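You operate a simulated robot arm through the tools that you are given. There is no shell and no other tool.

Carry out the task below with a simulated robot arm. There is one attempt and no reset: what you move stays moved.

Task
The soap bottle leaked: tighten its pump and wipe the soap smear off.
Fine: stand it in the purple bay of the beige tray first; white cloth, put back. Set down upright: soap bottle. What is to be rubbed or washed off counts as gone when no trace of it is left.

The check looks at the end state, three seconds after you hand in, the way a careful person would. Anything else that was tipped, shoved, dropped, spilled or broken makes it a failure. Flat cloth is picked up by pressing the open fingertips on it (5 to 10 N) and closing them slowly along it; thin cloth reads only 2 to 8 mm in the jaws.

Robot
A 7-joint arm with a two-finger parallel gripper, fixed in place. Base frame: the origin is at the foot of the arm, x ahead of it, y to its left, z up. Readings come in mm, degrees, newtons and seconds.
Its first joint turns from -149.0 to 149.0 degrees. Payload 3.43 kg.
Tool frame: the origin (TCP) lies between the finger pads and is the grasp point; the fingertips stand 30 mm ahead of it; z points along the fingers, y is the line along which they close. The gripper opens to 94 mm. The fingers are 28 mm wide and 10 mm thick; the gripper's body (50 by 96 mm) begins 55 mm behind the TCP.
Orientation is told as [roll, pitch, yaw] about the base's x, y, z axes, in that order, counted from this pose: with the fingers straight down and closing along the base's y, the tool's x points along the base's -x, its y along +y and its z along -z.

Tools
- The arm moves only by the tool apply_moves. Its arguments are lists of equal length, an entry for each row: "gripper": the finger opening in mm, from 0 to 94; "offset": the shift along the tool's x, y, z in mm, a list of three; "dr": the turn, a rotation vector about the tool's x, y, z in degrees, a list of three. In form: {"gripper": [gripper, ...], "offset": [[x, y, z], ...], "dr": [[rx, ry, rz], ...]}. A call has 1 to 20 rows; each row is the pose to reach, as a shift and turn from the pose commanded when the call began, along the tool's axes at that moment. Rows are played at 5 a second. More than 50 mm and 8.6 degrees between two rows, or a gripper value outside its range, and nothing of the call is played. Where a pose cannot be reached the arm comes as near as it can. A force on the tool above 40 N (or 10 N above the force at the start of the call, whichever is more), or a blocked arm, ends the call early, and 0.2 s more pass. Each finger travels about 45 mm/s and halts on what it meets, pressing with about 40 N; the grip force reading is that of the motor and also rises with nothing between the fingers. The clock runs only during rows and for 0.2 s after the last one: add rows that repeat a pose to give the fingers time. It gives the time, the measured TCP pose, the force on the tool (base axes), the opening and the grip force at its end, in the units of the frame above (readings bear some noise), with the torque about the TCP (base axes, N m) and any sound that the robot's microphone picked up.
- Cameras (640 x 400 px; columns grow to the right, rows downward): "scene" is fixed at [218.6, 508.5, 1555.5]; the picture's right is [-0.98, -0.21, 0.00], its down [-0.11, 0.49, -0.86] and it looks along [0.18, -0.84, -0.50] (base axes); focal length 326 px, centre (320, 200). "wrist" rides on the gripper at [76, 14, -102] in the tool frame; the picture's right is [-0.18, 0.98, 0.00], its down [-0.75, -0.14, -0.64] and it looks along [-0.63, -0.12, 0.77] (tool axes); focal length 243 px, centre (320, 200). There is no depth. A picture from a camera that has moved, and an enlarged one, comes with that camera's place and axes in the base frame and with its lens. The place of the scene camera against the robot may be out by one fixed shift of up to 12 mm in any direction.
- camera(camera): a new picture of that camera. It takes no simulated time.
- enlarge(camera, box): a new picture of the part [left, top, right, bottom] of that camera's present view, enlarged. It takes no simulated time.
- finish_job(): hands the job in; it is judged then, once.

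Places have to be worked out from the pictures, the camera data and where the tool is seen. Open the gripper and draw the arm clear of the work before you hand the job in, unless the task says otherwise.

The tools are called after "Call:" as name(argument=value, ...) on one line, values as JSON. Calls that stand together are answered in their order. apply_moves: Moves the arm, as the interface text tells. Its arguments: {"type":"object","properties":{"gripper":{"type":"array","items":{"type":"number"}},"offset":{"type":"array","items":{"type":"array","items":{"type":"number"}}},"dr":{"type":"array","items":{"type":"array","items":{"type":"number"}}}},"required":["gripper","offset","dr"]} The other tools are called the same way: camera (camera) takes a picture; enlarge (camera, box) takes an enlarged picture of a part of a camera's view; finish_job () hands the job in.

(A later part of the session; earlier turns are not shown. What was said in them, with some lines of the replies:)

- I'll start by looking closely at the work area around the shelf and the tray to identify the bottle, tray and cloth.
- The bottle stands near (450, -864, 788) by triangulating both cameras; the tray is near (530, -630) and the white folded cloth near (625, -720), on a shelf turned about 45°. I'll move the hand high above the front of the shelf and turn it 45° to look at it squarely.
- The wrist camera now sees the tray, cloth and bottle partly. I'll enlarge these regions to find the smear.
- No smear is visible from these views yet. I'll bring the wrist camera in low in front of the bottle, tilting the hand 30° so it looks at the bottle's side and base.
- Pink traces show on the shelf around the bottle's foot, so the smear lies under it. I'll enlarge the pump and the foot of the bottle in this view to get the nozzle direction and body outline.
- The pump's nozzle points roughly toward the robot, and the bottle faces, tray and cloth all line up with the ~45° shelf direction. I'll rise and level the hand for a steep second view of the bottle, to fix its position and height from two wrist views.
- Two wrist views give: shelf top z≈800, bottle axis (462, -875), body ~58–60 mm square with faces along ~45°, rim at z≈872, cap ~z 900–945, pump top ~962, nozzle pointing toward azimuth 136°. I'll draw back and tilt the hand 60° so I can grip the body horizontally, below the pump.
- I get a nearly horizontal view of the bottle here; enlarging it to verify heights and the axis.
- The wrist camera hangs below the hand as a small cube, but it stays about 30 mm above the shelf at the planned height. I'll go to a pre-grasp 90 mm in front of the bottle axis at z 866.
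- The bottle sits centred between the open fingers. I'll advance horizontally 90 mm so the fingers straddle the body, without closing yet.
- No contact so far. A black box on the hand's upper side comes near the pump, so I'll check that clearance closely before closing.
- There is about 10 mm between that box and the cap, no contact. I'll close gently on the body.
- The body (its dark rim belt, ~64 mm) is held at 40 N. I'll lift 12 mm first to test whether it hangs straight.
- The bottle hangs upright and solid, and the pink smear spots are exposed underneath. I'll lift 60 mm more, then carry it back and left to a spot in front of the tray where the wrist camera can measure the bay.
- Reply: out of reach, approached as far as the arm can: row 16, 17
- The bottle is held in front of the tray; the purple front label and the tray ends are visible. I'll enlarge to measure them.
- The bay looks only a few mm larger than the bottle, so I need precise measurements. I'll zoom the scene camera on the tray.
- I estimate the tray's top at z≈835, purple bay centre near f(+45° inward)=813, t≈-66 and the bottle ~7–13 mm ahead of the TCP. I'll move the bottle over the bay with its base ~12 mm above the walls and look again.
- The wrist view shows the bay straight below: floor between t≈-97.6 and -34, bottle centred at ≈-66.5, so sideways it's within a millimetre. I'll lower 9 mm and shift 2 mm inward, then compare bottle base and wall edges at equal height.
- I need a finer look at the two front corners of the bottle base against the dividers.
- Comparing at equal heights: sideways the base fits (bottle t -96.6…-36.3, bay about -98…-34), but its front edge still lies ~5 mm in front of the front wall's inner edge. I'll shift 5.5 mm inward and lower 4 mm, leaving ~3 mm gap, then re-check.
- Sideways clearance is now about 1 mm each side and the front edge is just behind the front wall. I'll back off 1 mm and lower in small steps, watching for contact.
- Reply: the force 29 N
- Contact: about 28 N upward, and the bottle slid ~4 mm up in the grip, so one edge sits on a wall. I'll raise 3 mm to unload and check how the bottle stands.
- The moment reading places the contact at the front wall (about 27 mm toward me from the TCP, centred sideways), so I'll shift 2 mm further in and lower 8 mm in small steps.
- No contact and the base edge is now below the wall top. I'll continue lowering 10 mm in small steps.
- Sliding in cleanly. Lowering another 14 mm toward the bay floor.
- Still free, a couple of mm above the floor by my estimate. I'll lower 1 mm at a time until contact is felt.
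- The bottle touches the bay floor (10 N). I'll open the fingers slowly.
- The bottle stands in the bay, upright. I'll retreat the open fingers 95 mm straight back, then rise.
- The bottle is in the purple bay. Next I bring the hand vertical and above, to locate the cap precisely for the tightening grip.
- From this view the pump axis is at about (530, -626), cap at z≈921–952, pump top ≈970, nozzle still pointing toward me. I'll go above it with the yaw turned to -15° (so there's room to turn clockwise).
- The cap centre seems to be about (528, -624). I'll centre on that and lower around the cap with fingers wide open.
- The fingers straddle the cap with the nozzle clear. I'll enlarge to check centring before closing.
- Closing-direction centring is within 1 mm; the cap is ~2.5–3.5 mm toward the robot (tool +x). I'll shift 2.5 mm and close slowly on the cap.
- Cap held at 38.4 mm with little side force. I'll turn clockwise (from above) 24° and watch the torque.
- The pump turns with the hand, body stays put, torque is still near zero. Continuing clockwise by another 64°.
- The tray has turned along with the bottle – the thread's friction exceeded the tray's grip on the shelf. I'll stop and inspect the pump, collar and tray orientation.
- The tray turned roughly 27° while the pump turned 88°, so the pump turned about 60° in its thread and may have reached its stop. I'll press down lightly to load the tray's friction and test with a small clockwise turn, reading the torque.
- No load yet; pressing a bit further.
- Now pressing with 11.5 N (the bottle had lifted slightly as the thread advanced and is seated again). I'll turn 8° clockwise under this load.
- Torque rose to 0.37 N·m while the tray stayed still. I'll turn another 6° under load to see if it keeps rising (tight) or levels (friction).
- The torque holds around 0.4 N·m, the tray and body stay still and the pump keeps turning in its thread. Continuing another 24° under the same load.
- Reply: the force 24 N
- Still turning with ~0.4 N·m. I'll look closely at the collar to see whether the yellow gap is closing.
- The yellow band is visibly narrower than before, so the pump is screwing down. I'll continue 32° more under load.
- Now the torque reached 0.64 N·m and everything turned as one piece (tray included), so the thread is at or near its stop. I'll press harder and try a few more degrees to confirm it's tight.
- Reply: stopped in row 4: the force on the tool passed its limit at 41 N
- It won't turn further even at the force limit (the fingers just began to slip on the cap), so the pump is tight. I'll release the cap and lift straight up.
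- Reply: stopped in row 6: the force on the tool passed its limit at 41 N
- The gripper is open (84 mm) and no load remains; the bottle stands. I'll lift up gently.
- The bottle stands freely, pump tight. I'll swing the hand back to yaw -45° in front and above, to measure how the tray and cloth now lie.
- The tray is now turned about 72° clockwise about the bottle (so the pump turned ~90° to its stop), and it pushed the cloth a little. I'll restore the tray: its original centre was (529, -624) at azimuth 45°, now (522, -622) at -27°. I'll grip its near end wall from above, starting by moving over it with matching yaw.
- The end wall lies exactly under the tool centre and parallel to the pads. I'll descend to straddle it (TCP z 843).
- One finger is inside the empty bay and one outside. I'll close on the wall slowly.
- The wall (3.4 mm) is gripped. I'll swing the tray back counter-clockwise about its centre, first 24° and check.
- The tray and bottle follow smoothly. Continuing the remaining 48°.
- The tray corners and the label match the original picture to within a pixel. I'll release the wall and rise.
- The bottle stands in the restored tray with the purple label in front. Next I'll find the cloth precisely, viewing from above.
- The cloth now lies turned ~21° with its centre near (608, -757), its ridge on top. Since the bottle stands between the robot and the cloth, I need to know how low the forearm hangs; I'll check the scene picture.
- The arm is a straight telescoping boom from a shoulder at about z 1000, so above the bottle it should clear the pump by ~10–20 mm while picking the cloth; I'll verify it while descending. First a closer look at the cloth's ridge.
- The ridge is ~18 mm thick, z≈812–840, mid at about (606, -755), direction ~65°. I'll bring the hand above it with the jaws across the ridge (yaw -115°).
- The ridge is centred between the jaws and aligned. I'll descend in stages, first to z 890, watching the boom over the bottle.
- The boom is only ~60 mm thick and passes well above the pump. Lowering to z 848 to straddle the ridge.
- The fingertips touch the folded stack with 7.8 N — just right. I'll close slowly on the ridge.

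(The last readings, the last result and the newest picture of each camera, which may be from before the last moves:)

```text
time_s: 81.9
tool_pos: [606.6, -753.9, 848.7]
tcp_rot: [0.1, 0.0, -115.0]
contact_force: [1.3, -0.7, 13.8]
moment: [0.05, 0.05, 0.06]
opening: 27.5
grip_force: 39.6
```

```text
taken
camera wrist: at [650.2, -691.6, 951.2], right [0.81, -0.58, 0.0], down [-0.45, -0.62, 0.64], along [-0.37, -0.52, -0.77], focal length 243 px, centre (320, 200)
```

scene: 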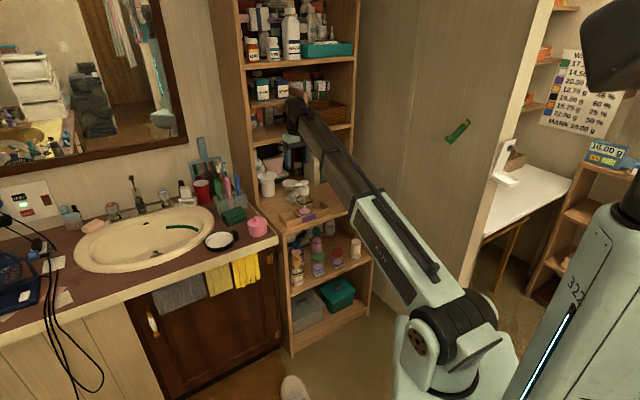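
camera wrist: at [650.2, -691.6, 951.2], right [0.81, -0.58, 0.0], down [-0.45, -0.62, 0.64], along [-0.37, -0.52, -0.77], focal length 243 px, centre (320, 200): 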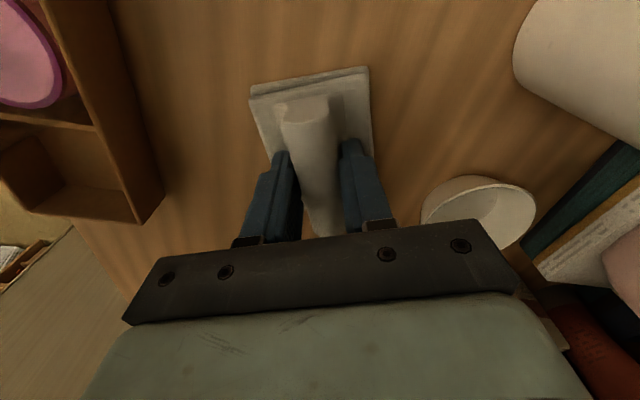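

The ridge is held (27.5 mm, 40 N). I'll lift 40 mm and check that the cloth comes along.

Call:
apply_moves(gripper=[0, 0, 0, 0, 0], offset=[[0, 0, -5], [0, 0, -15], [0, 0, -28], [0, 0, -40], [0, 0, -40]], dr=[[0, 0, 0], [0, 0, 0], [0, 0, 0], [0, 0, 0], [0, 0, 0]])

Call:
camera(camera="wrist")

Call:
enlarge(camera="scene", box=[270, 140, 370, 220])

```text
time_s: 83.1
tool_pos: [606.3, -755.6, 887.0]
tcp_rot: [0.1, 0.0, -115.1]
contact_force: [0.4, 0.6, -0.3]
moment: [0.03, 0.02, -0.01]
opening: 27.2
grip_force: 39.9
```

```text
taken
camera wrist: at [649.8, -691.9, 990.4], right [0.81, -0.58, 0.0], down [-0.45, -0.62, 0.64], along [-0.37, -0.52, -0.77], focal length 243 px, centre (320, 200)
```

wrist: 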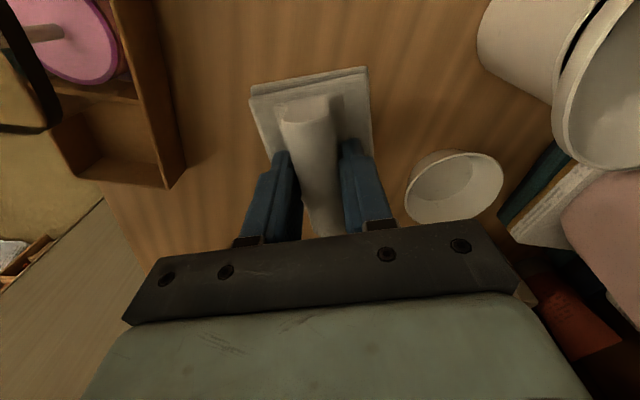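

```text
5.00 times, centred on (320, 180) of scene
camera zoom: at [218.6, 508.5, 1555.5], right [-0.98, -0.21, 0.0], down [-0.11, 0.49, -0.86], along [0.18, -0.84, -0.5], focal length 1630 px, centre (320, 300)
```

zoom: 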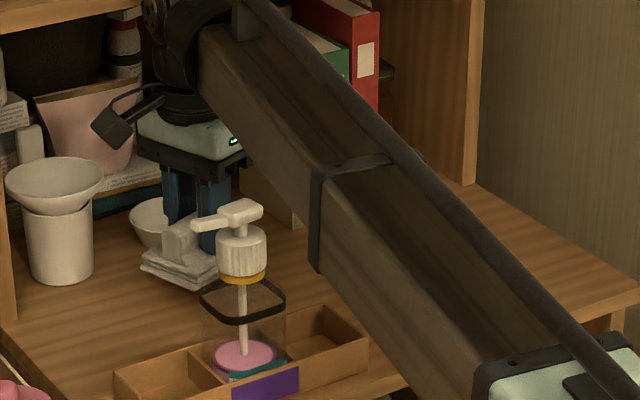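

The cloth comes up as a firm folded pad (underside ~48 mm below the TCP). The smear covers about x 420–485, y -910…-843. I'll carry the pad there, turning it so its long side points radially for reach.

Call:
apply_moves(gripper=[0, 0, 0, 0, 0, 0, 0, 0, 0, 0], offset=[[0, 0, -13], [-20, -12, -13], [-41, -25, -13], [-61, -38, -13], [-82, -50, -13], [-102, -63, -13], [-122, -75, -13], [-143, -88, -13], [-163.3, -100.3, -13], [-163.3, -100.3, -13]], dr=[[0, 0, 0], [0, 0, -6.5], [0, 0, -13], [0, 0, -19.5], [0, 0, -26], [0, 0, -32.5], [0, 0, -39], [0, 0, -45.5], [0, 0, -52], [0, 0, -52]])

Call:
camera(camera="wrist")

Call:
enlarge(camera="scene", box=[290, 140, 390, 220])

```text
time_s: 85.3
tool_pos: [446.2, -860.2, 901.2]
tcp_rot: [0.0, -0.1, -63.0]
contact_force: [0.4, 0.1, -1.0]
moment: [0.01, 0.0, 0.01]
opening: 27.6
grip_force: 39.6
```

```text
taken
camera wrist: at [422.9, -786.9, 1004.2], right [0.96, 0.28, 0.0], down [0.22, -0.73, 0.64], along [0.18, -0.62, -0.77], focal length 243 px, centre (320, 200)
```

wrist: 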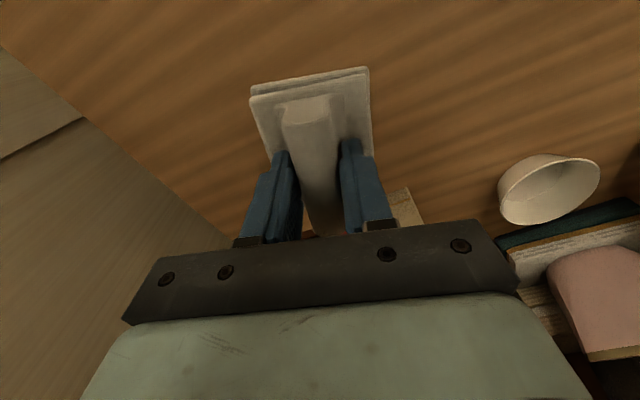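

```text
5.00 times, centred on (340, 180) of scene
camera zoom: at [218.6, 508.5, 1555.5], right [-0.98, -0.21, 0.0], down [-0.11, 0.49, -0.86], along [0.18, -0.84, -0.5], focal length 1630 px, centre (220, 300)
```

zoom: 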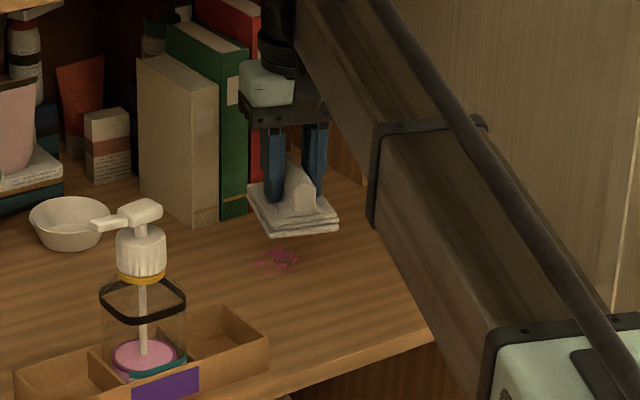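

The pad hangs level, centred on the TCP, right over the smear (centre ≈ (457, -876)). I'll lower it to just above the shelf.

Call:
apply_moves(gripper=[0, 0, 0, 0, 0, 0], offset=[[-5, 0, 12], [-5, 0, 24], [-5, 0, 36], [-5, 0, 45], [-5, 0, 50], [-5, 0, 50]], dr=[[0, 0, 0], [0, 0, 0], [0, 0, 0], [0, 0, 0], [0, 0, 0], [0, 0, 0]])

Call:
apply_moves(gripper=[0, 0, 0], offset=[[0, 0, 1], [0, 0, 2], [0, 0, 2]], dr=[[0, 0, 0], [0, 0, 0], [0, 0, 0]])

```text
time_s: 86.7
tool_pos: [449.2, -865.4, 849.5]
tcp_rot: [0.0, -0.1, -62.9]
contact_force: [0.6, 0.9, -0.5]
moment: [0.01, -0.01, 0.01]
opening: 27.5
grip_force: 40.4
```

```text
time_s: 87.5
tool_pos: [449.3, -865.0, 847.8]
tcp_rot: [0.0, -0.1, -62.8]
contact_force: [0.2, 0.1, -0.2]
moment: [0.01, 0.0, 0.0]
opening: 27.6
grip_force: 40.0
```

Not yet touching; pressing down 1.5 mm more.

Call:
apply_moves(gripper=[0, 0, 0], offset=[[0, 0, 0.8], [0, 0, 1.5], [0, 0, 1.5]], dr=[[0, 0, 0], [0, 0, 0], [0, 0, 0]])

```text
time_s: 88.3
tool_pos: [449.1, -865.5, 848.8]
tcp_rot: [0.0, -0.2, -62.9]
contact_force: [1.2, -0.9, 14.9]
moment: [0.31, 0.17, -0.02]
opening: 27.4
grip_force: 40.6
```

Pressing with ~15 N. I'll rub back and forth sideways over the smear.

Call:
apply_moves(gripper=[0, 0, 0, 0, 0, 0, 0, 0, 0, 0, 0, 0, 0, 0, 0, 0, 0, 0, 0, 0], offset=[[0, 10, 0], [0, 20, 0], [0, 30, 0], [-2, 20, 0], [-4, 10, 0], [-5, 0, 0], [-5, -10, 0], [-5, -20, 0], [-5, -30, 0], [-5, -38, 0], [-3, -28, 0], [0, -16, 0], [0, -4, 0], [0, 8, 0], [0, 20, 0], [0, 30, 0], [5, 20, 0], [10, 8, 0], [12, -4, 0], [12, -16, 0]], dr=[[0, 0, 0], [0, 0, 0], [0, 0, 0], [0, 0, 0], [0, 0, 0], [0, 0, 0], [0, 0, 0], [0, 0, 0], [0, 0, 0], [0, 0, 0], [0, 0, 0], [0, 0, 0], [0, 0, 0], [0, 0, 0], [0, 0, 0], [0, 0, 0], [0, 0, 0], [0, 0, 0], [0, 0, 0], [0, 0, 0]])

Call:
camera(camera="wrist")

Call:
enlarge(camera="scene", box=[310, 150, 370, 200])

```text
time_s: 92.5
tool_pos: [429.2, -858.9, 847.9]
tcp_rot: [0.1, -0.2, -62.9]
contact_force: [13.1, 6.5, 28.1]
moment: [0.21, -0.4, -0.05]
opening: 27.6
grip_force: 40.0
```

```text
taken
camera wrist: at [406.0, -785.5, 950.8], right [0.96, 0.28, 0.0], down [0.22, -0.73, 0.64], along [0.18, -0.62, -0.77], focal length 243 px, centre (320, 200)
```

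wrist: 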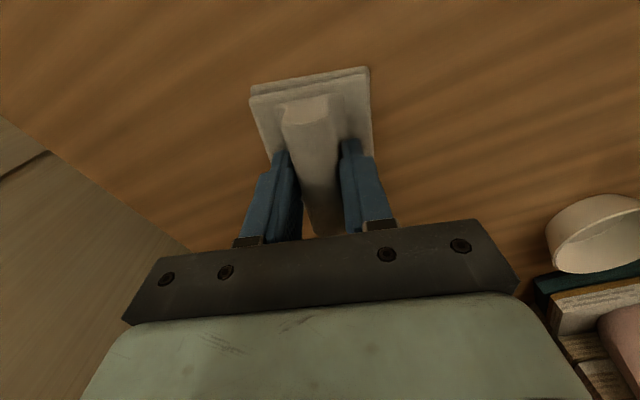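

```text
8.00 times, centred on (340, 175) of scene
camera zoom: at [218.6, 508.5, 1555.5], right [-0.98, -0.21, 0.0], down [-0.11, 0.49, -0.86], along [0.18, -0.84, -0.5], focal length 2608 px, centre (160, 400)
```

zoom: 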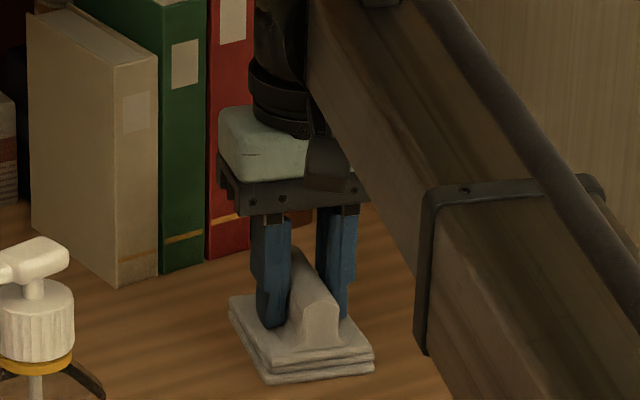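

Rubbed several times (force now 28 N, so I'll ease up). I'll lift the pad and inspect the spot.

Call:
apply_moves(gripper=[0, 0, 0, 0, 0], offset=[[0, 10, -10], [-6, 18, -25], [-12, 18, -40], [-12, 18, -55], [-12, 18, -55]], dr=[[0, 0, 0], [0, 0, 0], [0, 0, 0], [0, 0, 0], [0, 0, 0]])

Call:
enlarge(camera="scene", box=[310, 150, 370, 200])

Call:
camera(camera="wrist")

```text
time_s: 93.7
tool_pos: [451.2, -863.4, 901.9]
tcp_rot: [0.0, 0.0, -63.0]
contact_force: [-0.1, 0.6, -0.7]
moment: [0.05, 0.01, 0.0]
opening: 27.1
grip_force: 40.5
```

```text
8.00 times, centred on (340, 175) of scene
camera zoom: at [218.6, 508.5, 1555.5], right [-0.98, -0.21, 0.0], down [-0.11, 0.49, -0.86], along [0.18, -0.84, -0.5], focal length 2608 px, centre (160, 400)
```

zoom: 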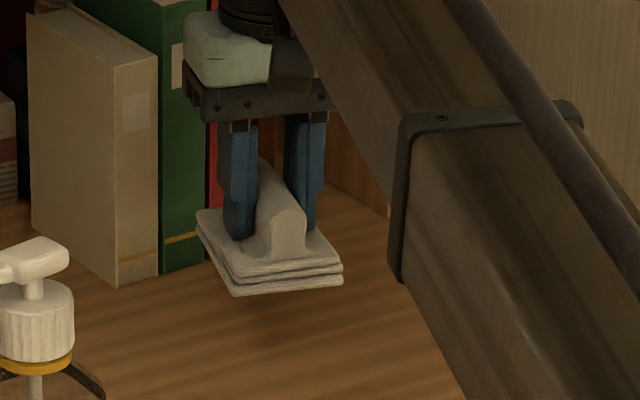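

```text
taken
camera wrist: at [427.7, -789.9, 1005.1], right [0.96, 0.28, 0.0], down [0.22, -0.73, 0.64], along [0.18, -0.62, -0.77], focal length 243 px, centre (320, 200)
```

wrist: 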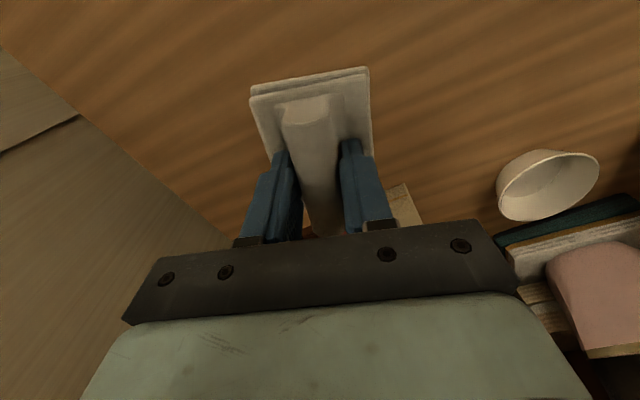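

No pink is visible from the scene camera. I'll carry the cloth toward its original place; with that yaw the wrist camera looks back at the wiped area for a proper inspection.

Call:
apply_moves(gripper=[0, 0, 0, 0, 0, 0, 0, 0, 0, 0, 0], offset=[[6, 22, -3], [12, 44, -3], [18, 66, -3], [24, 88, -3], [30, 110, -3], [36, 132, -3], [42, 154, -3], [48, 176, -3], [54, 198, -3], [60.1, 220, -3], [60.1, 220, -3]], dr=[[0, 0, 7], [0, 0, 14], [0, 0, 21], [0, 0, 28], [0, 0, 35], [0, 0, 42], [0, 0, 49], [0, 0, 56], [0, 0, 63], [0, 0, 70], [0, 0, 70]])

Call:
camera(camera="wrist")

Call:
enlarge(camera="scene", box=[310, 150, 370, 200])

Call:
enlarge(camera="scene", box=[270, 165, 350, 235])

```text
time_s: 96.1
tool_pos: [619.4, -710.5, 904.6]
tcp_rot: [0.1, 0.0, -133.0]
contact_force: [-0.8, -0.3, -0.7]
moment: [-0.01, 0.0, 0.0]
opening: 27.2
grip_force: 40.3
```

```text
taken
camera wrist: at [679.9, -664.2, 1008.1], right [0.59, -0.81, 0.0], down [-0.62, -0.45, 0.64], along [-0.52, -0.38, -0.77], focal length 243 px, centre (320, 200)
```

wrist: 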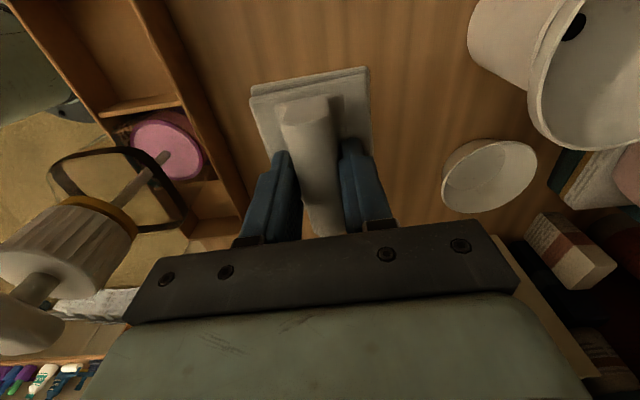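

```text
8.00 times, centred on (340, 175) of scene
camera zoom: at [218.6, 508.5, 1555.5], right [-0.98, -0.21, 0.0], down [-0.11, 0.49, -0.86], along [0.18, -0.84, -0.5], focal length 2608 px, centre (160, 400)
```

zoom: 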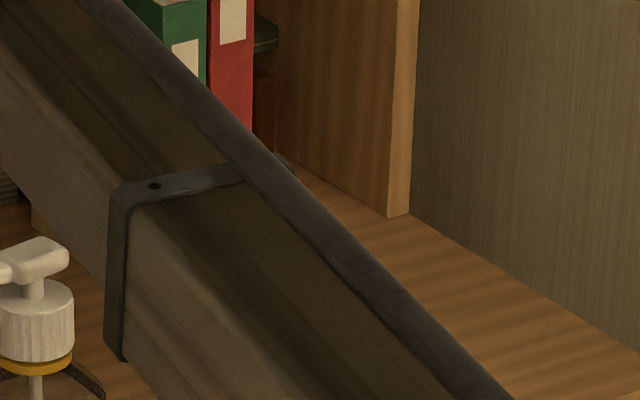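

```text
5.71 times, centred on (310, 200) of scene
camera zoom: at [218.6, 508.5, 1555.5], right [-0.98, -0.21, 0.0], down [-0.11, 0.49, -0.86], along [0.18, -0.84, -0.5], focal length 1863 px, centre (377, 200)
```

zoom: 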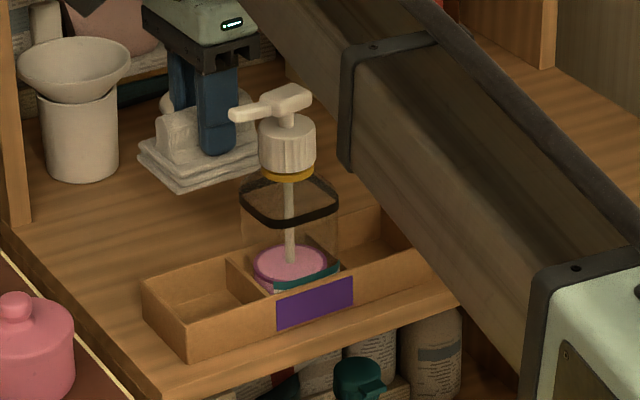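

The boom hides the wiped area here. I'll raise the pad and swing to the earlier overhead viewpoint (yaw -45°), where the wiped spot shows at the left of the wrist image.

Call:
apply_moves(gripper=[0, 0, 0, 0, 0, 0, 0, 0, 0, 0, 0, 0], offset=[[0, 0, -28], [0, 0, -56], [0, 0, -84], [0, 0, -112], [0, 0, -140], [1, -6, -165], [2, -20, -165], [4, -38, -165], [6, -56, -165], [9, -75, -165], [11, -91.5, -165], [11, -91.5, -165]], dr=[[0, 0, -8], [0, 0, -16], [0, 0, -24], [0, 0, -32], [0, 0, -40], [0, 0, -48], [0, 0, -56], [0, 0, -64], [0, 0, -72], [0, 0, -80], [0, 0, -88], [0, 0, -88]])

Call:
camera(camera="wrist")

Call:
enlarge(camera="wrist", box=[130, 100, 250, 200])

```text
time_s: 98.7
tool_pos: [560.1, -639.2, 1069.8]
tcp_rot: [-0.1, -0.1, -44.8]
contact_force: [0.1, 0.4, -0.6]
moment: [-0.01, 0.01, -0.03]
opening: 27.2
grip_force: 39.5
```

```text
taken
camera wrist: at [514.5, -575.6, 1173.0], right [0.82, 0.57, 0.0], down [0.43, -0.63, 0.64], along [0.37, -0.53, -0.77], focal length 243 px, centre (320, 200)
```

wrist: 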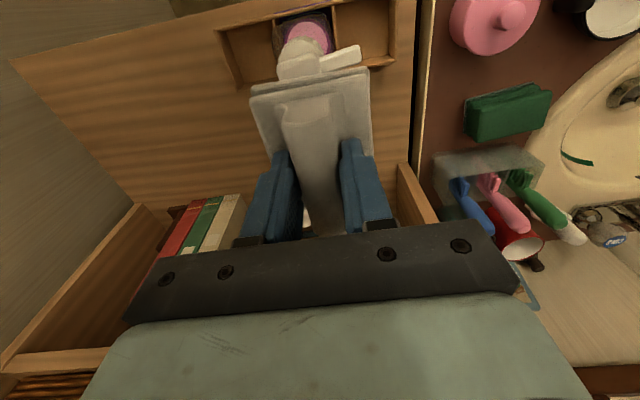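

```text
4.00 times, centred on (190, 150) of wrist
camera zoom: at [514.5, -575.6, 1173.0], right [0.82, 0.57, 0.0], down [0.43, -0.63, 0.64], along [0.37, -0.53, -0.77], focal length 970 px, centre (840, 400)
```

zoom: 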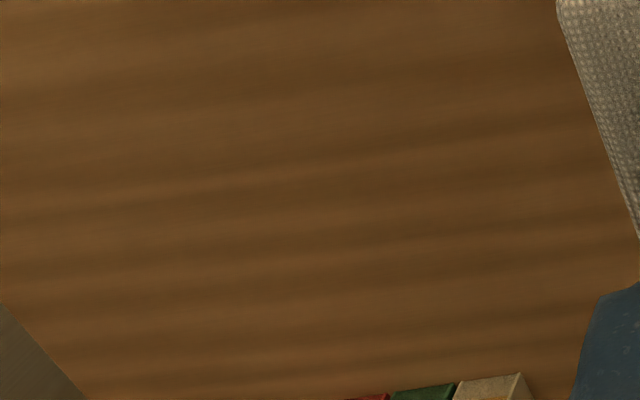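

The area looks clean; I'll zoom in more to be sure no faint dots remain.

Call:
enlarge(camera="wrist", box=[150, 125, 200, 165])

Call:
enlarge(camera="wrist", box=[190, 125, 245, 165])

Call:
enlarge(camera="wrist", box=[150, 155, 240, 200])

Call:
enlarge(camera="scene", box=[310, 150, 370, 200])

```text
10.00 times, centred on (175, 145) of wrist
camera zoom: at [514.5, -575.6, 1173.0], right [0.82, 0.57, 0.0], down [0.43, -0.63, 0.64], along [0.37, -0.53, -0.77], focal length 2426 px, centre (1770, 750)
```

zoom: 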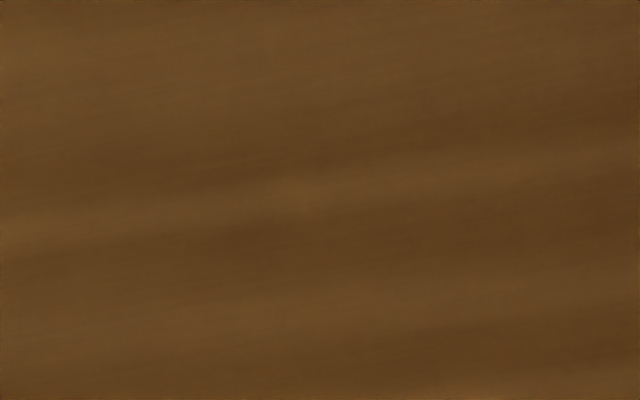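

```text
10.00 times, centred on (218, 145) of wrist
camera zoom: at [514.5, -575.6, 1173.0], right [0.82, 0.57, 0.0], down [0.43, -0.63, 0.64], along [0.37, -0.53, -0.77], focal length 2426 px, centre (1345, 750)
```

zoom: 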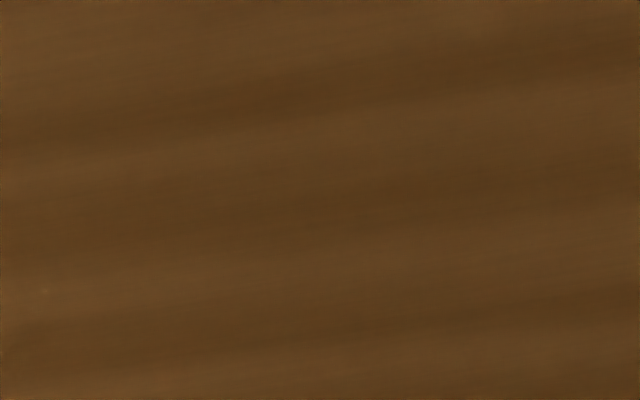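

```text
7.11 times, centred on (195, 178) of wrist
camera zoom: at [514.5, -575.6, 1173.0], right [0.82, 0.57, 0.0], down [0.43, -0.63, 0.64], along [0.37, -0.53, -0.77], focal length 1725 px, centre (1209, 360)
```

zoom: 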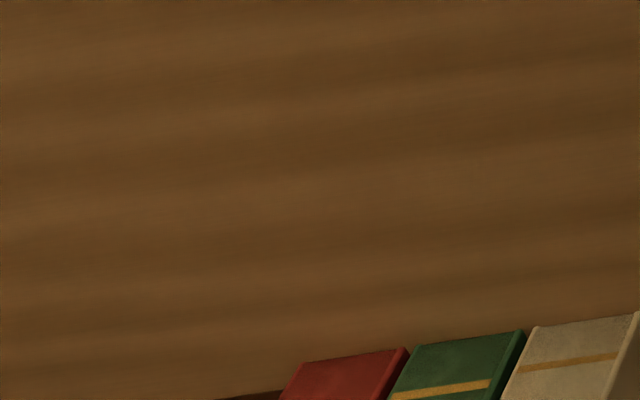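

```text
8.00 times, centred on (340, 175) of scene
camera zoom: at [218.6, 508.5, 1555.5], right [-0.98, -0.21, 0.0], down [-0.11, 0.49, -0.86], along [0.18, -0.84, -0.5], focal length 2608 px, centre (160, 400)
```

zoom: 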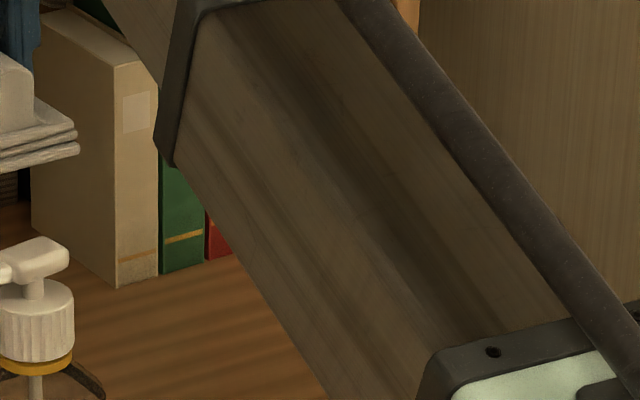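

No trace remains. Now the cloth goes back to its original place: centre (620, -710), its front edge at ~47° — i.e. TCP there with yaw -133°.

Call:
apply_moves(gripper=[0, 0, 0, 0, 0, 0, 0, 0, 0, 0, 0, 0], offset=[[-18, -2, 0], [-37, -3, 0], [-56, -5, 0], [-74, -7, 0], [-92.6, -8.2, 10], [-92.6, -8.2, 35], [-92.6, -8.2, 60], [-92.6, -8.2, 90], [-92.6, -8.2, 120], [-92.6, -8.2, 145], [-92.6, -8.2, 170], [-92.6, -8.2, 170]], dr=[[0, 0, 8], [0, 0, 16], [0, 0, 24], [0, 0, 32], [0, 0, 40], [0, 0, 48], [0, 0, 56], [0, 0, 64], [0, 0, 72], [0, 0, 80], [0, 0, 88], [0, 0, 88]])

Call:
enlarge(camera="scene", box=[270, 165, 350, 235])

```text
time_s: 101.3
tool_pos: [618.7, -711.7, 899.3]
tcp_rot: [0.2, 0.1, -133.1]
contact_force: [-0.1, -0.2, 0.0]
moment: [0.0, 0.01, 0.0]
opening: 27.4
grip_force: 40.1
```

```text
5.71 times, centred on (310, 200) of scene
camera zoom: at [218.6, 508.5, 1555.5], right [-0.98, -0.21, 0.0], down [-0.11, 0.49, -0.86], along [0.18, -0.84, -0.5], focal length 1863 px, centre (377, 200)
```

zoom: 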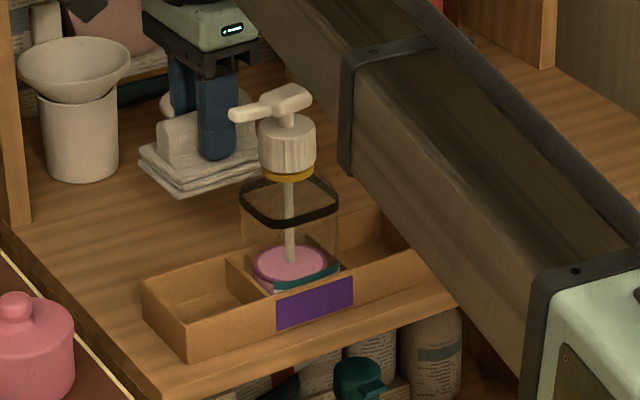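

Matches the original placement well in projection. I'll lower to just above the shelf and compare before releasing.

Call:
apply_moves(gripper=[0, 0, 0, 0, 0], offset=[[0, 0, 14], [0, 0, 28], [0, 0, 40], [0, 0, 48], [0, 0, 48]], dr=[[0, 0, 0], [0, 0, 0], [0, 0, 0], [0, 0, 0], [0, 0, 0]])

Call:
enlarge(camera="scene", box=[270, 165, 350, 235])

Call:
enlarge(camera="scene", box=[284, 196, 336, 230])

```text
time_s: 102.5
tool_pos: [618.7, -711.0, 851.6]
tcp_rot: [0.2, -0.1, -133.0]
contact_force: [-0.3, -0.1, 0.1]
moment: [0.01, 0.01, 0.01]
opening: 27.3
grip_force: 40.5
```

```text
5.71 times, centred on (310, 200) of scene
camera zoom: at [218.6, 508.5, 1555.5], right [-0.98, -0.21, 0.0], down [-0.11, 0.49, -0.86], along [0.18, -0.84, -0.5], focal length 1863 px, centre (377, 200)
```

zoom: 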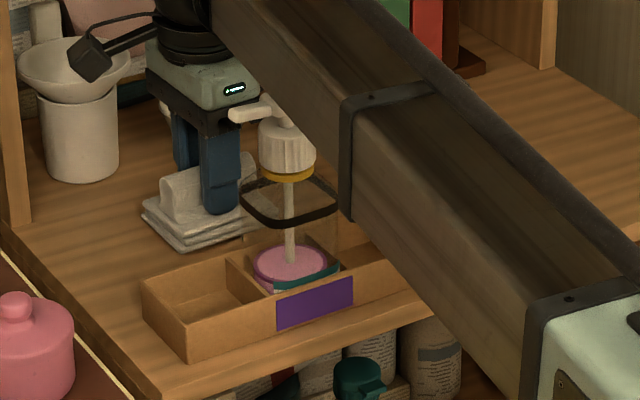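

```text
11.76 times, centred on (310, 213) of scene
camera zoom: at [218.6, 508.5, 1555.5], right [-0.98, -0.21, 0.0], down [-0.11, 0.49, -0.86], along [0.18, -0.84, -0.5], focal length 3836 px, centre (438, 47)
```

zoom: 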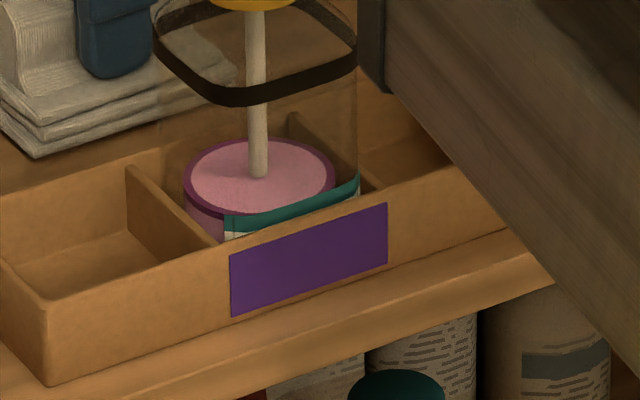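

Nearly identical to the original picture (within ~2–3 mm). I'll lower the last 3 mm until it rests, then open and rise.

Call:
apply_moves(gripper=[0, 0, 0], offset=[[0, 0, 1.5], [0, 0, 3], [0, 0, 3]], dr=[[0, 0, 0], [0, 0, 0], [0, 0, 0]])

```text
time_s: 103.3
tool_pos: [620.2, -710.1, 848.9]
tcp_rot: [0.1, -0.1, -132.9]
contact_force: [0.0, -0.3, 0.0]
moment: [0.02, 0.01, 0.01]
opening: 27.5
grip_force: 40.0
```

Call:
apply_moves(gripper=[0, 0, 0], offset=[[0, 0, 0.8], [0, 0, 1.5], [0, 0, 1.5]], dr=[[0, 0, 0], [0, 0, 0], [0, 0, 0]])

```text
time_s: 104.1
tool_pos: [619.4, -711.1, 848.7]
tcp_rot: [0.1, 0.1, -132.9]
contact_force: [1.1, -0.6, 9.0]
moment: [-0.01, 0.22, -0.02]
opening: 27.6
grip_force: 39.9
```

The cloth rests on the shelf (9 N). I'll open the fingers slowly and lift straight up.

Call:
apply_moves(gripper=[28, 30, 33, 37, 42, 48, 54, 58, 58, 58, 58, 58, 58, 58], offset=[[0, 0, -0.5], [0, 0, -1], [0, 0, -1.5], [0, 0, -2], [0, 0, -2], [0, 0, -2], [0, 0, -2], [0, 0, -2], [0, 0, -8], [0, 0, -25], [0, 0, -55], [0, 0, -90], [0, 0, -130], [0, 0, -130]], dr=[[0, 0, 0], [0, 0, 0], [0, 0, 0], [0, 0, 0], [0, 0, 0], [0, 0, 0], [0, 0, 0], [0, 0, 0], [0, 0, 0], [0, 0, 0], [0, 0, 0], [0, 0, 0], [0, 0, 0], [0, 0, 0]])

Call:
camera(camera="wrist")

Call:
enlarge(camera="scene", box=[270, 165, 350, 235])

```text
time_s: 107.1
tool_pos: [619.6, -711.0, 977.2]
tcp_rot: [0.2, 0.0, -133.0]
contact_force: [0.1, -0.9, -0.4]
moment: [-0.01, -0.03, -0.01]
opening: 58.2
grip_force: 0.0
```

```text
taken
camera wrist: at [680.3, -665.2, 1081.3], right [0.59, -0.8, 0.0], down [-0.62, -0.45, 0.64], along [-0.52, -0.38, -0.77], focal length 243 px, centre (320, 200)
```

wrist: 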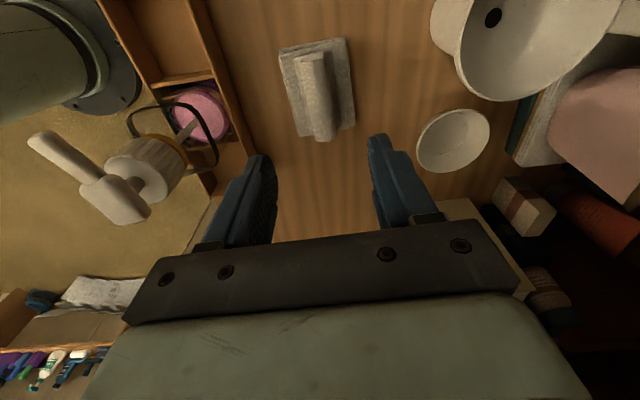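

```text
5.71 times, centred on (310, 200) of scene
camera zoom: at [218.6, 508.5, 1555.5], right [-0.98, -0.21, 0.0], down [-0.11, 0.49, -0.86], along [0.18, -0.84, -0.5], focal length 1863 px, centre (377, 200)
```

zoom: 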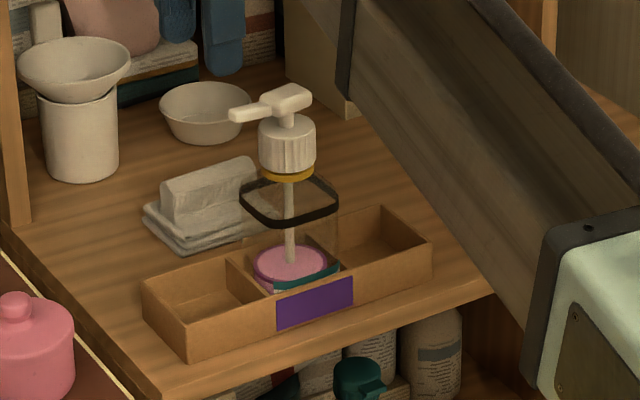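

The cloth is back in place and the bottle stands upright in its bay. I'll rise and withdraw the arm clear of the work.

Call:
apply_moves(gripper=[60, 64, 70, 76, 82, 88, 94, 94, 94, 94, 94, 94, 94, 94, 94], offset=[[0, 0, -30], [0, 0, -60], [0, 0, -95], [0, 0, -130], [0, -25, -150], [0, -50, -160], [1, -75, -165], [1, -100, -170], [1, -125, -170], [2, -150, -170], [2, -175, -170], [2, -200, -170], [2, -225, -170], [2.5, -250, -170], [2.5, -276, -170]], dr=[[0, 0, 0], [0, 0, 0], [0, 0, 0], [0, 0, -8], [0, 0, -16], [0, 0, -24], [0, 0, -32], [0, 0, -40], [0, 0, -48], [0, 0, -56], [0, 0, -64], [0, 0, -72], [0, 0, -80], [0, 0, -88], [0, 0, -88]])

Call:
camera(camera="scene")

Call:
enlarge(camera="scene", box=[300, 175, 330, 220])

Call:
enlarge(camera="scene", box=[240, 130, 400, 230])

Call:
camera(camera="wrist")

```text
time_s: 109.6
tool_pos: [482.9, -581.6, 1146.9]
tcp_rot: [0.2, -0.9, -64.8]
contact_force: [0.9, -1.0, -0.9]
moment: [-0.02, 0.05, -0.03]
opening: 94.1
grip_force: 0.0
stopped in row 12: the force on the tool passed its limit at 49 N (the readings are from after the stop); the commanded pose is now the measured one
```

```text
taken
```

scene: 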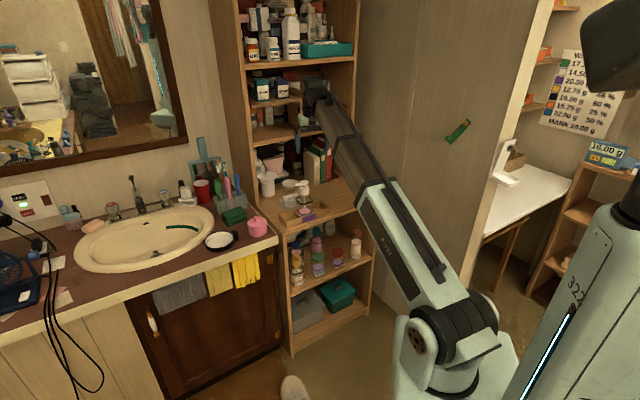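

```text
8.89 times, centred on (315, 198) of scene
camera zoom: at [218.6, 508.5, 1555.5], right [-0.98, -0.21, 0.0], down [-0.11, 0.49, -0.86], along [0.18, -0.84, -0.5], focal length 2898 px, centre (364, 222)
```

zoom: 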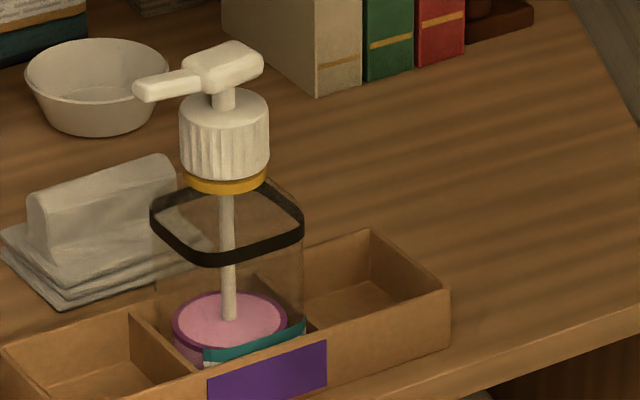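

```text
4.00 times, centred on (320, 180) of scene
camera zoom: at [218.6, 508.5, 1555.5], right [-0.98, -0.21, 0.0], down [-0.11, 0.49, -0.86], along [0.18, -0.84, -0.5], focal length 1304 px, centre (320, 280)
```

zoom: 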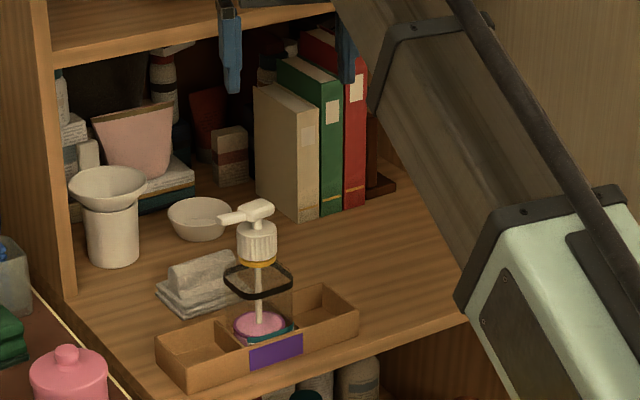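

```text
taken
camera wrist: at [461.9, -505.5, 1248.5], right [0.97, 0.25, 0.01], down [0.19, -0.73, 0.65], along [0.17, -0.63, -0.76], focal length 243 px, centre (320, 200)
```

wrist: 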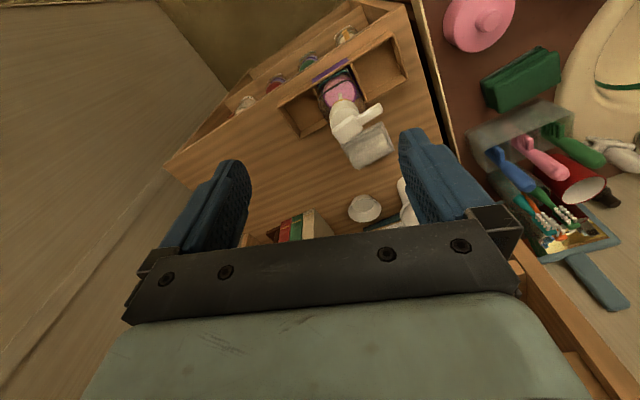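

A brief force stop occurred mid-air at (483, -582, 1147); readings are now near zero. I'll check that nothing on the upper shelves or elsewhere was touched.

Call:
enlarge(camera="scene", box=[230, 0, 370, 150])

Call:
enlarge(camera="scene", box=[284, 196, 336, 230])

Call:
enlarge(camera="scene", box=[60, 150, 300, 300])

```text
2.67 times, centred on (300, 75) of scene
camera zoom: at [218.6, 508.5, 1555.5], right [-0.98, -0.21, 0.0], down [-0.11, 0.49, -0.86], along [0.18, -0.84, -0.5], focal length 870 px, centre (373, 533)
```

zoom: 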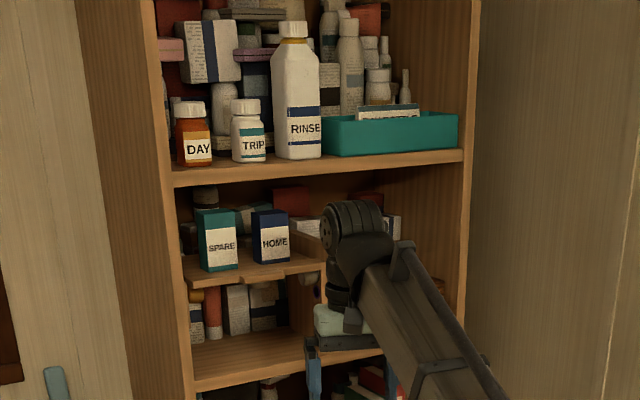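

```text
11.76 times, centred on (310, 213) of scene
camera zoom: at [218.6, 508.5, 1555.5], right [-0.98, -0.21, 0.0], down [-0.11, 0.49, -0.86], along [0.18, -0.84, -0.5], focal length 3836 px, centre (438, 47)
```

zoom: 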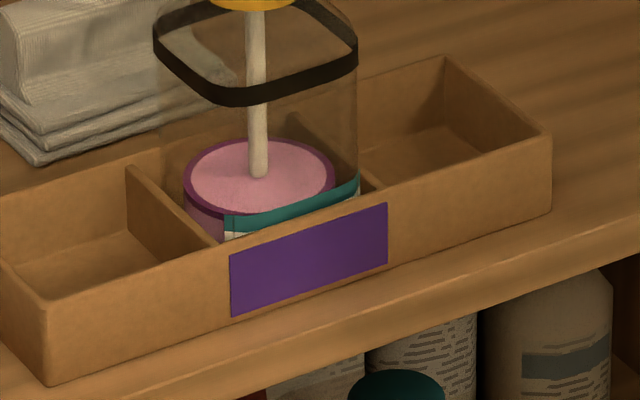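

```text
2.67 times, centred on (180, 225) of scene
camera zoom: at [218.6, 508.5, 1555.5], right [-0.98, -0.21, 0.0], down [-0.11, 0.49, -0.86], along [0.18, -0.84, -0.5], focal length 870 px, centre (693, 133)
```

zoom: 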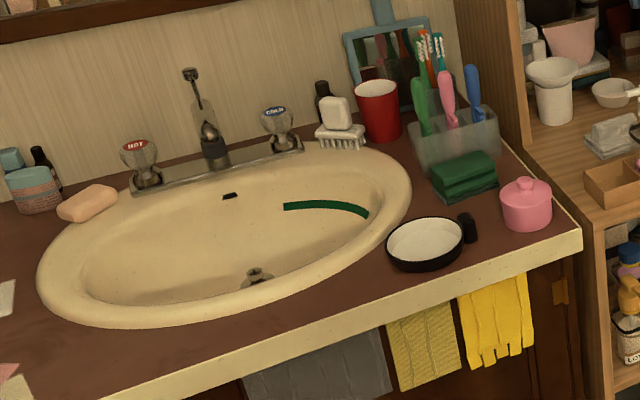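

All objects are as they were; the stop seems to be a momentary jolt in mid-air. The nozzle now points a quarter turn from the label, consistent with the pump screwed to its stop. I'll draw the arm a bit further off to the side, slowly.

Call:
apply_moves(gripper=[94, 94, 94, 94, 94, 94, 94, 94], offset=[[1, -15, -3], [2, -30, -6], [3, -46, -9], [4, -62, -12], [5, -78, -15], [6, -93, -18], [6, -107, -20], [6, -107, -20]], dr=[[0, 0, 0], [0, 0, 0], [0, 0, 0], [0, 0, 0], [0, 0, 0], [0, 0, 0], [0, 0, 0], [0, 0, 0]])

Call:
camera(camera="wrist")

Call:
enlarge(camera="scene", box=[240, 130, 400, 230])

Call:
enlarge(camera="scene", box=[295, 170, 335, 215])

```text
time_s: 110.1
tool_pos: [464.7, -589.4, 1149.4]
tcp_rot: [0.2, -1.3, -65.2]
contact_force: [0.2, -4.7, -7.1]
moment: [0.06, -0.22, 0.15]
opening: 93.8
grip_force: 0.1
stopped in row 2: the force on the tool passed its limit at 46 N (the readings are from after the stop); the commanded pose is now the measured one
```

```text
taken
camera wrist: at [443.6, -513.5, 1251.5], right [0.97, 0.25, 0.01], down [0.18, -0.73, 0.66], along [0.17, -0.64, -0.75], focal length 243 px, centre (320, 200)
```

wrist: 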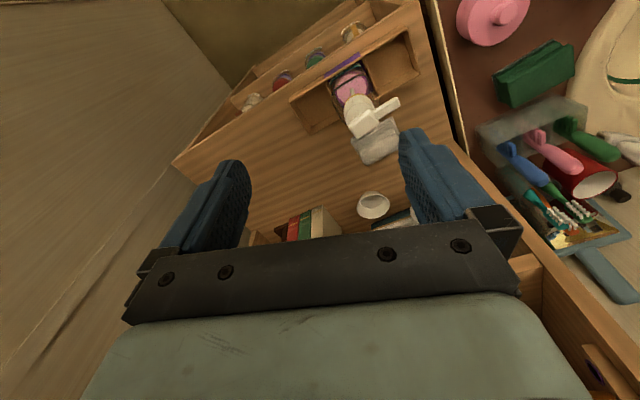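

```text
4.00 times, centred on (320, 180) of scene
camera zoom: at [218.6, 508.5, 1555.5], right [-0.98, -0.21, 0.0], down [-0.11, 0.49, -0.86], along [0.18, -0.84, -0.5], focal length 1304 px, centre (320, 280)
```

zoom: 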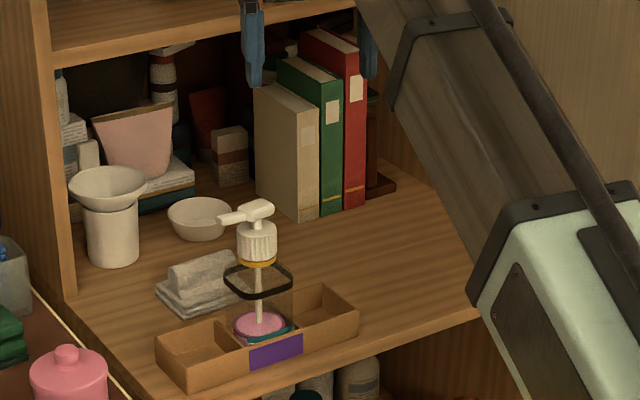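

```text
8.89 times, centred on (315, 192) of scene
camera zoom: at [218.6, 508.5, 1555.5], right [-0.98, -0.21, 0.0], down [-0.11, 0.49, -0.86], along [0.18, -0.84, -0.5], focal length 2898 px, centre (364, 267)
```

zoom: 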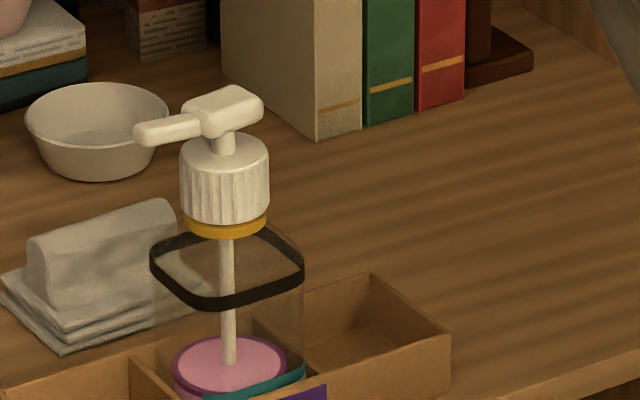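

The stops come from the wrist nearing its own limit at this height and radius (the tilt drifts to -1.3°), not from touching anything. I'll lower a little and move off to the side instead.

Call:
apply_moves(gripper=[94, 94, 94, 94, 94, 94, 94, 94, 94], offset=[[0, 0, 15], [0, 0, 30], [0, 0, 45], [0, 0, 60], [-3, -22, 65], [-6, -45, 65], [-9, -68, 65], [-11.5, -93, 65], [-11.5, -93, 65]], dr=[[0, 0.3, 0], [0, 0.6, 0], [0, 1, 0], [0, 1.3, 0], [0, 1.3, 0], [0, 1.3, 0], [0, 1.3, 0], [0, 1.3, 0], [0, 1.3, 0]])

Call:
camera(camera="wrist")

Call:
camera(camera="scene")

Call:
enlarge(camera="scene", box=[240, 130, 400, 230])

```text
time_s: 112.1
tool_pos: [386.2, -641.0, 1084.1]
tcp_rot: [0.3, 0.1, -65.1]
contact_force: [0.7, -0.2, 0.4]
moment: [0.0, -0.03, -0.01]
opening: 94.0
grip_force: 0.0
```

```text
taken
camera wrist: at [365.1, -565.8, 1188.4], right [0.97, 0.25, 0.0], down [0.19, -0.74, 0.64], along [0.16, -0.62, -0.77], focal length 243 px, centre (320, 200)
```

wrist: 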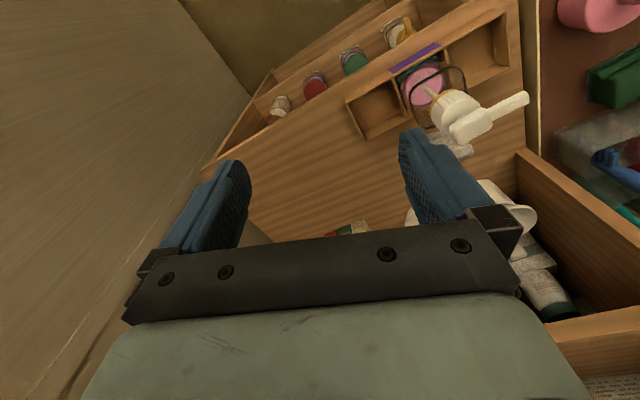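

```text
taken
```

scene: 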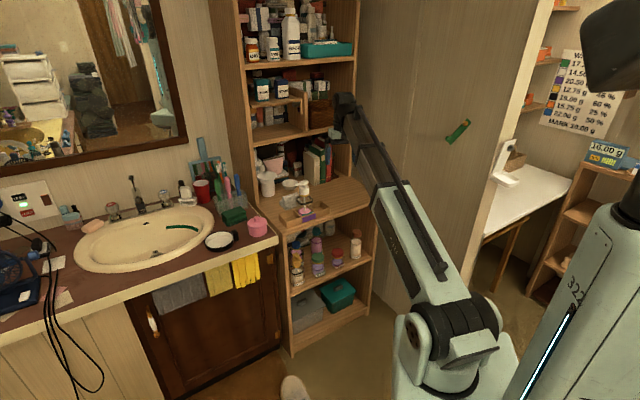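

```text
4.00 times, centred on (320, 180) of scene
camera zoom: at [218.6, 508.5, 1555.5], right [-0.98, -0.21, 0.0], down [-0.11, 0.49, -0.86], along [0.18, -0.84, -0.5], focal length 1304 px, centre (320, 280)
```

zoom: 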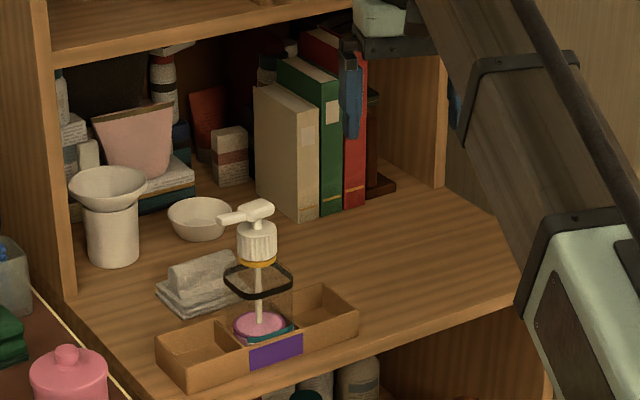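

The shelf is clean and the cloth and tray are back in their original places. The bottle stands upright in the purple bay with its pump tight, and the open gripper is clear of the work. Handing in.

Call:
finish_job()

```text
The job is handed in.
```

The soap bottle stands upright in the tray's purple bay with its pump tightened. The smear is wiped off, and the white cloth is back in its place. I handed the job in with the gripper open and the arm clear.

- **Pump:** I turned it clockwise about a quarter turn. By then torque had risen to about 0.64 N·m, and pressing harder only made the fingers slip on the cap. I took that as tight. The yellow collar is narrower than before but still visible.
- **Smear:** rubbed with the cloth until close-up wrist pictures of the wiped area showed no pink left.
- **Cloth:** set down within about 2–3 mm of where it was at the start.
- **Tray turned:** while I tightened the pump, the tray turned about 72° with the bottle and pushed the cloth a little. I swung it back to within about a pixel of the first pictures, and the bottle stayed in its bay.
- **Force stops:** the arm stopped three times on its force limit: once as I released the cap and twice in mid-air while withdrawing. The pictures afterwards showed nothing moved or knocked over. The last two fit the wrist nearing its limit; I don't know what caused the first.
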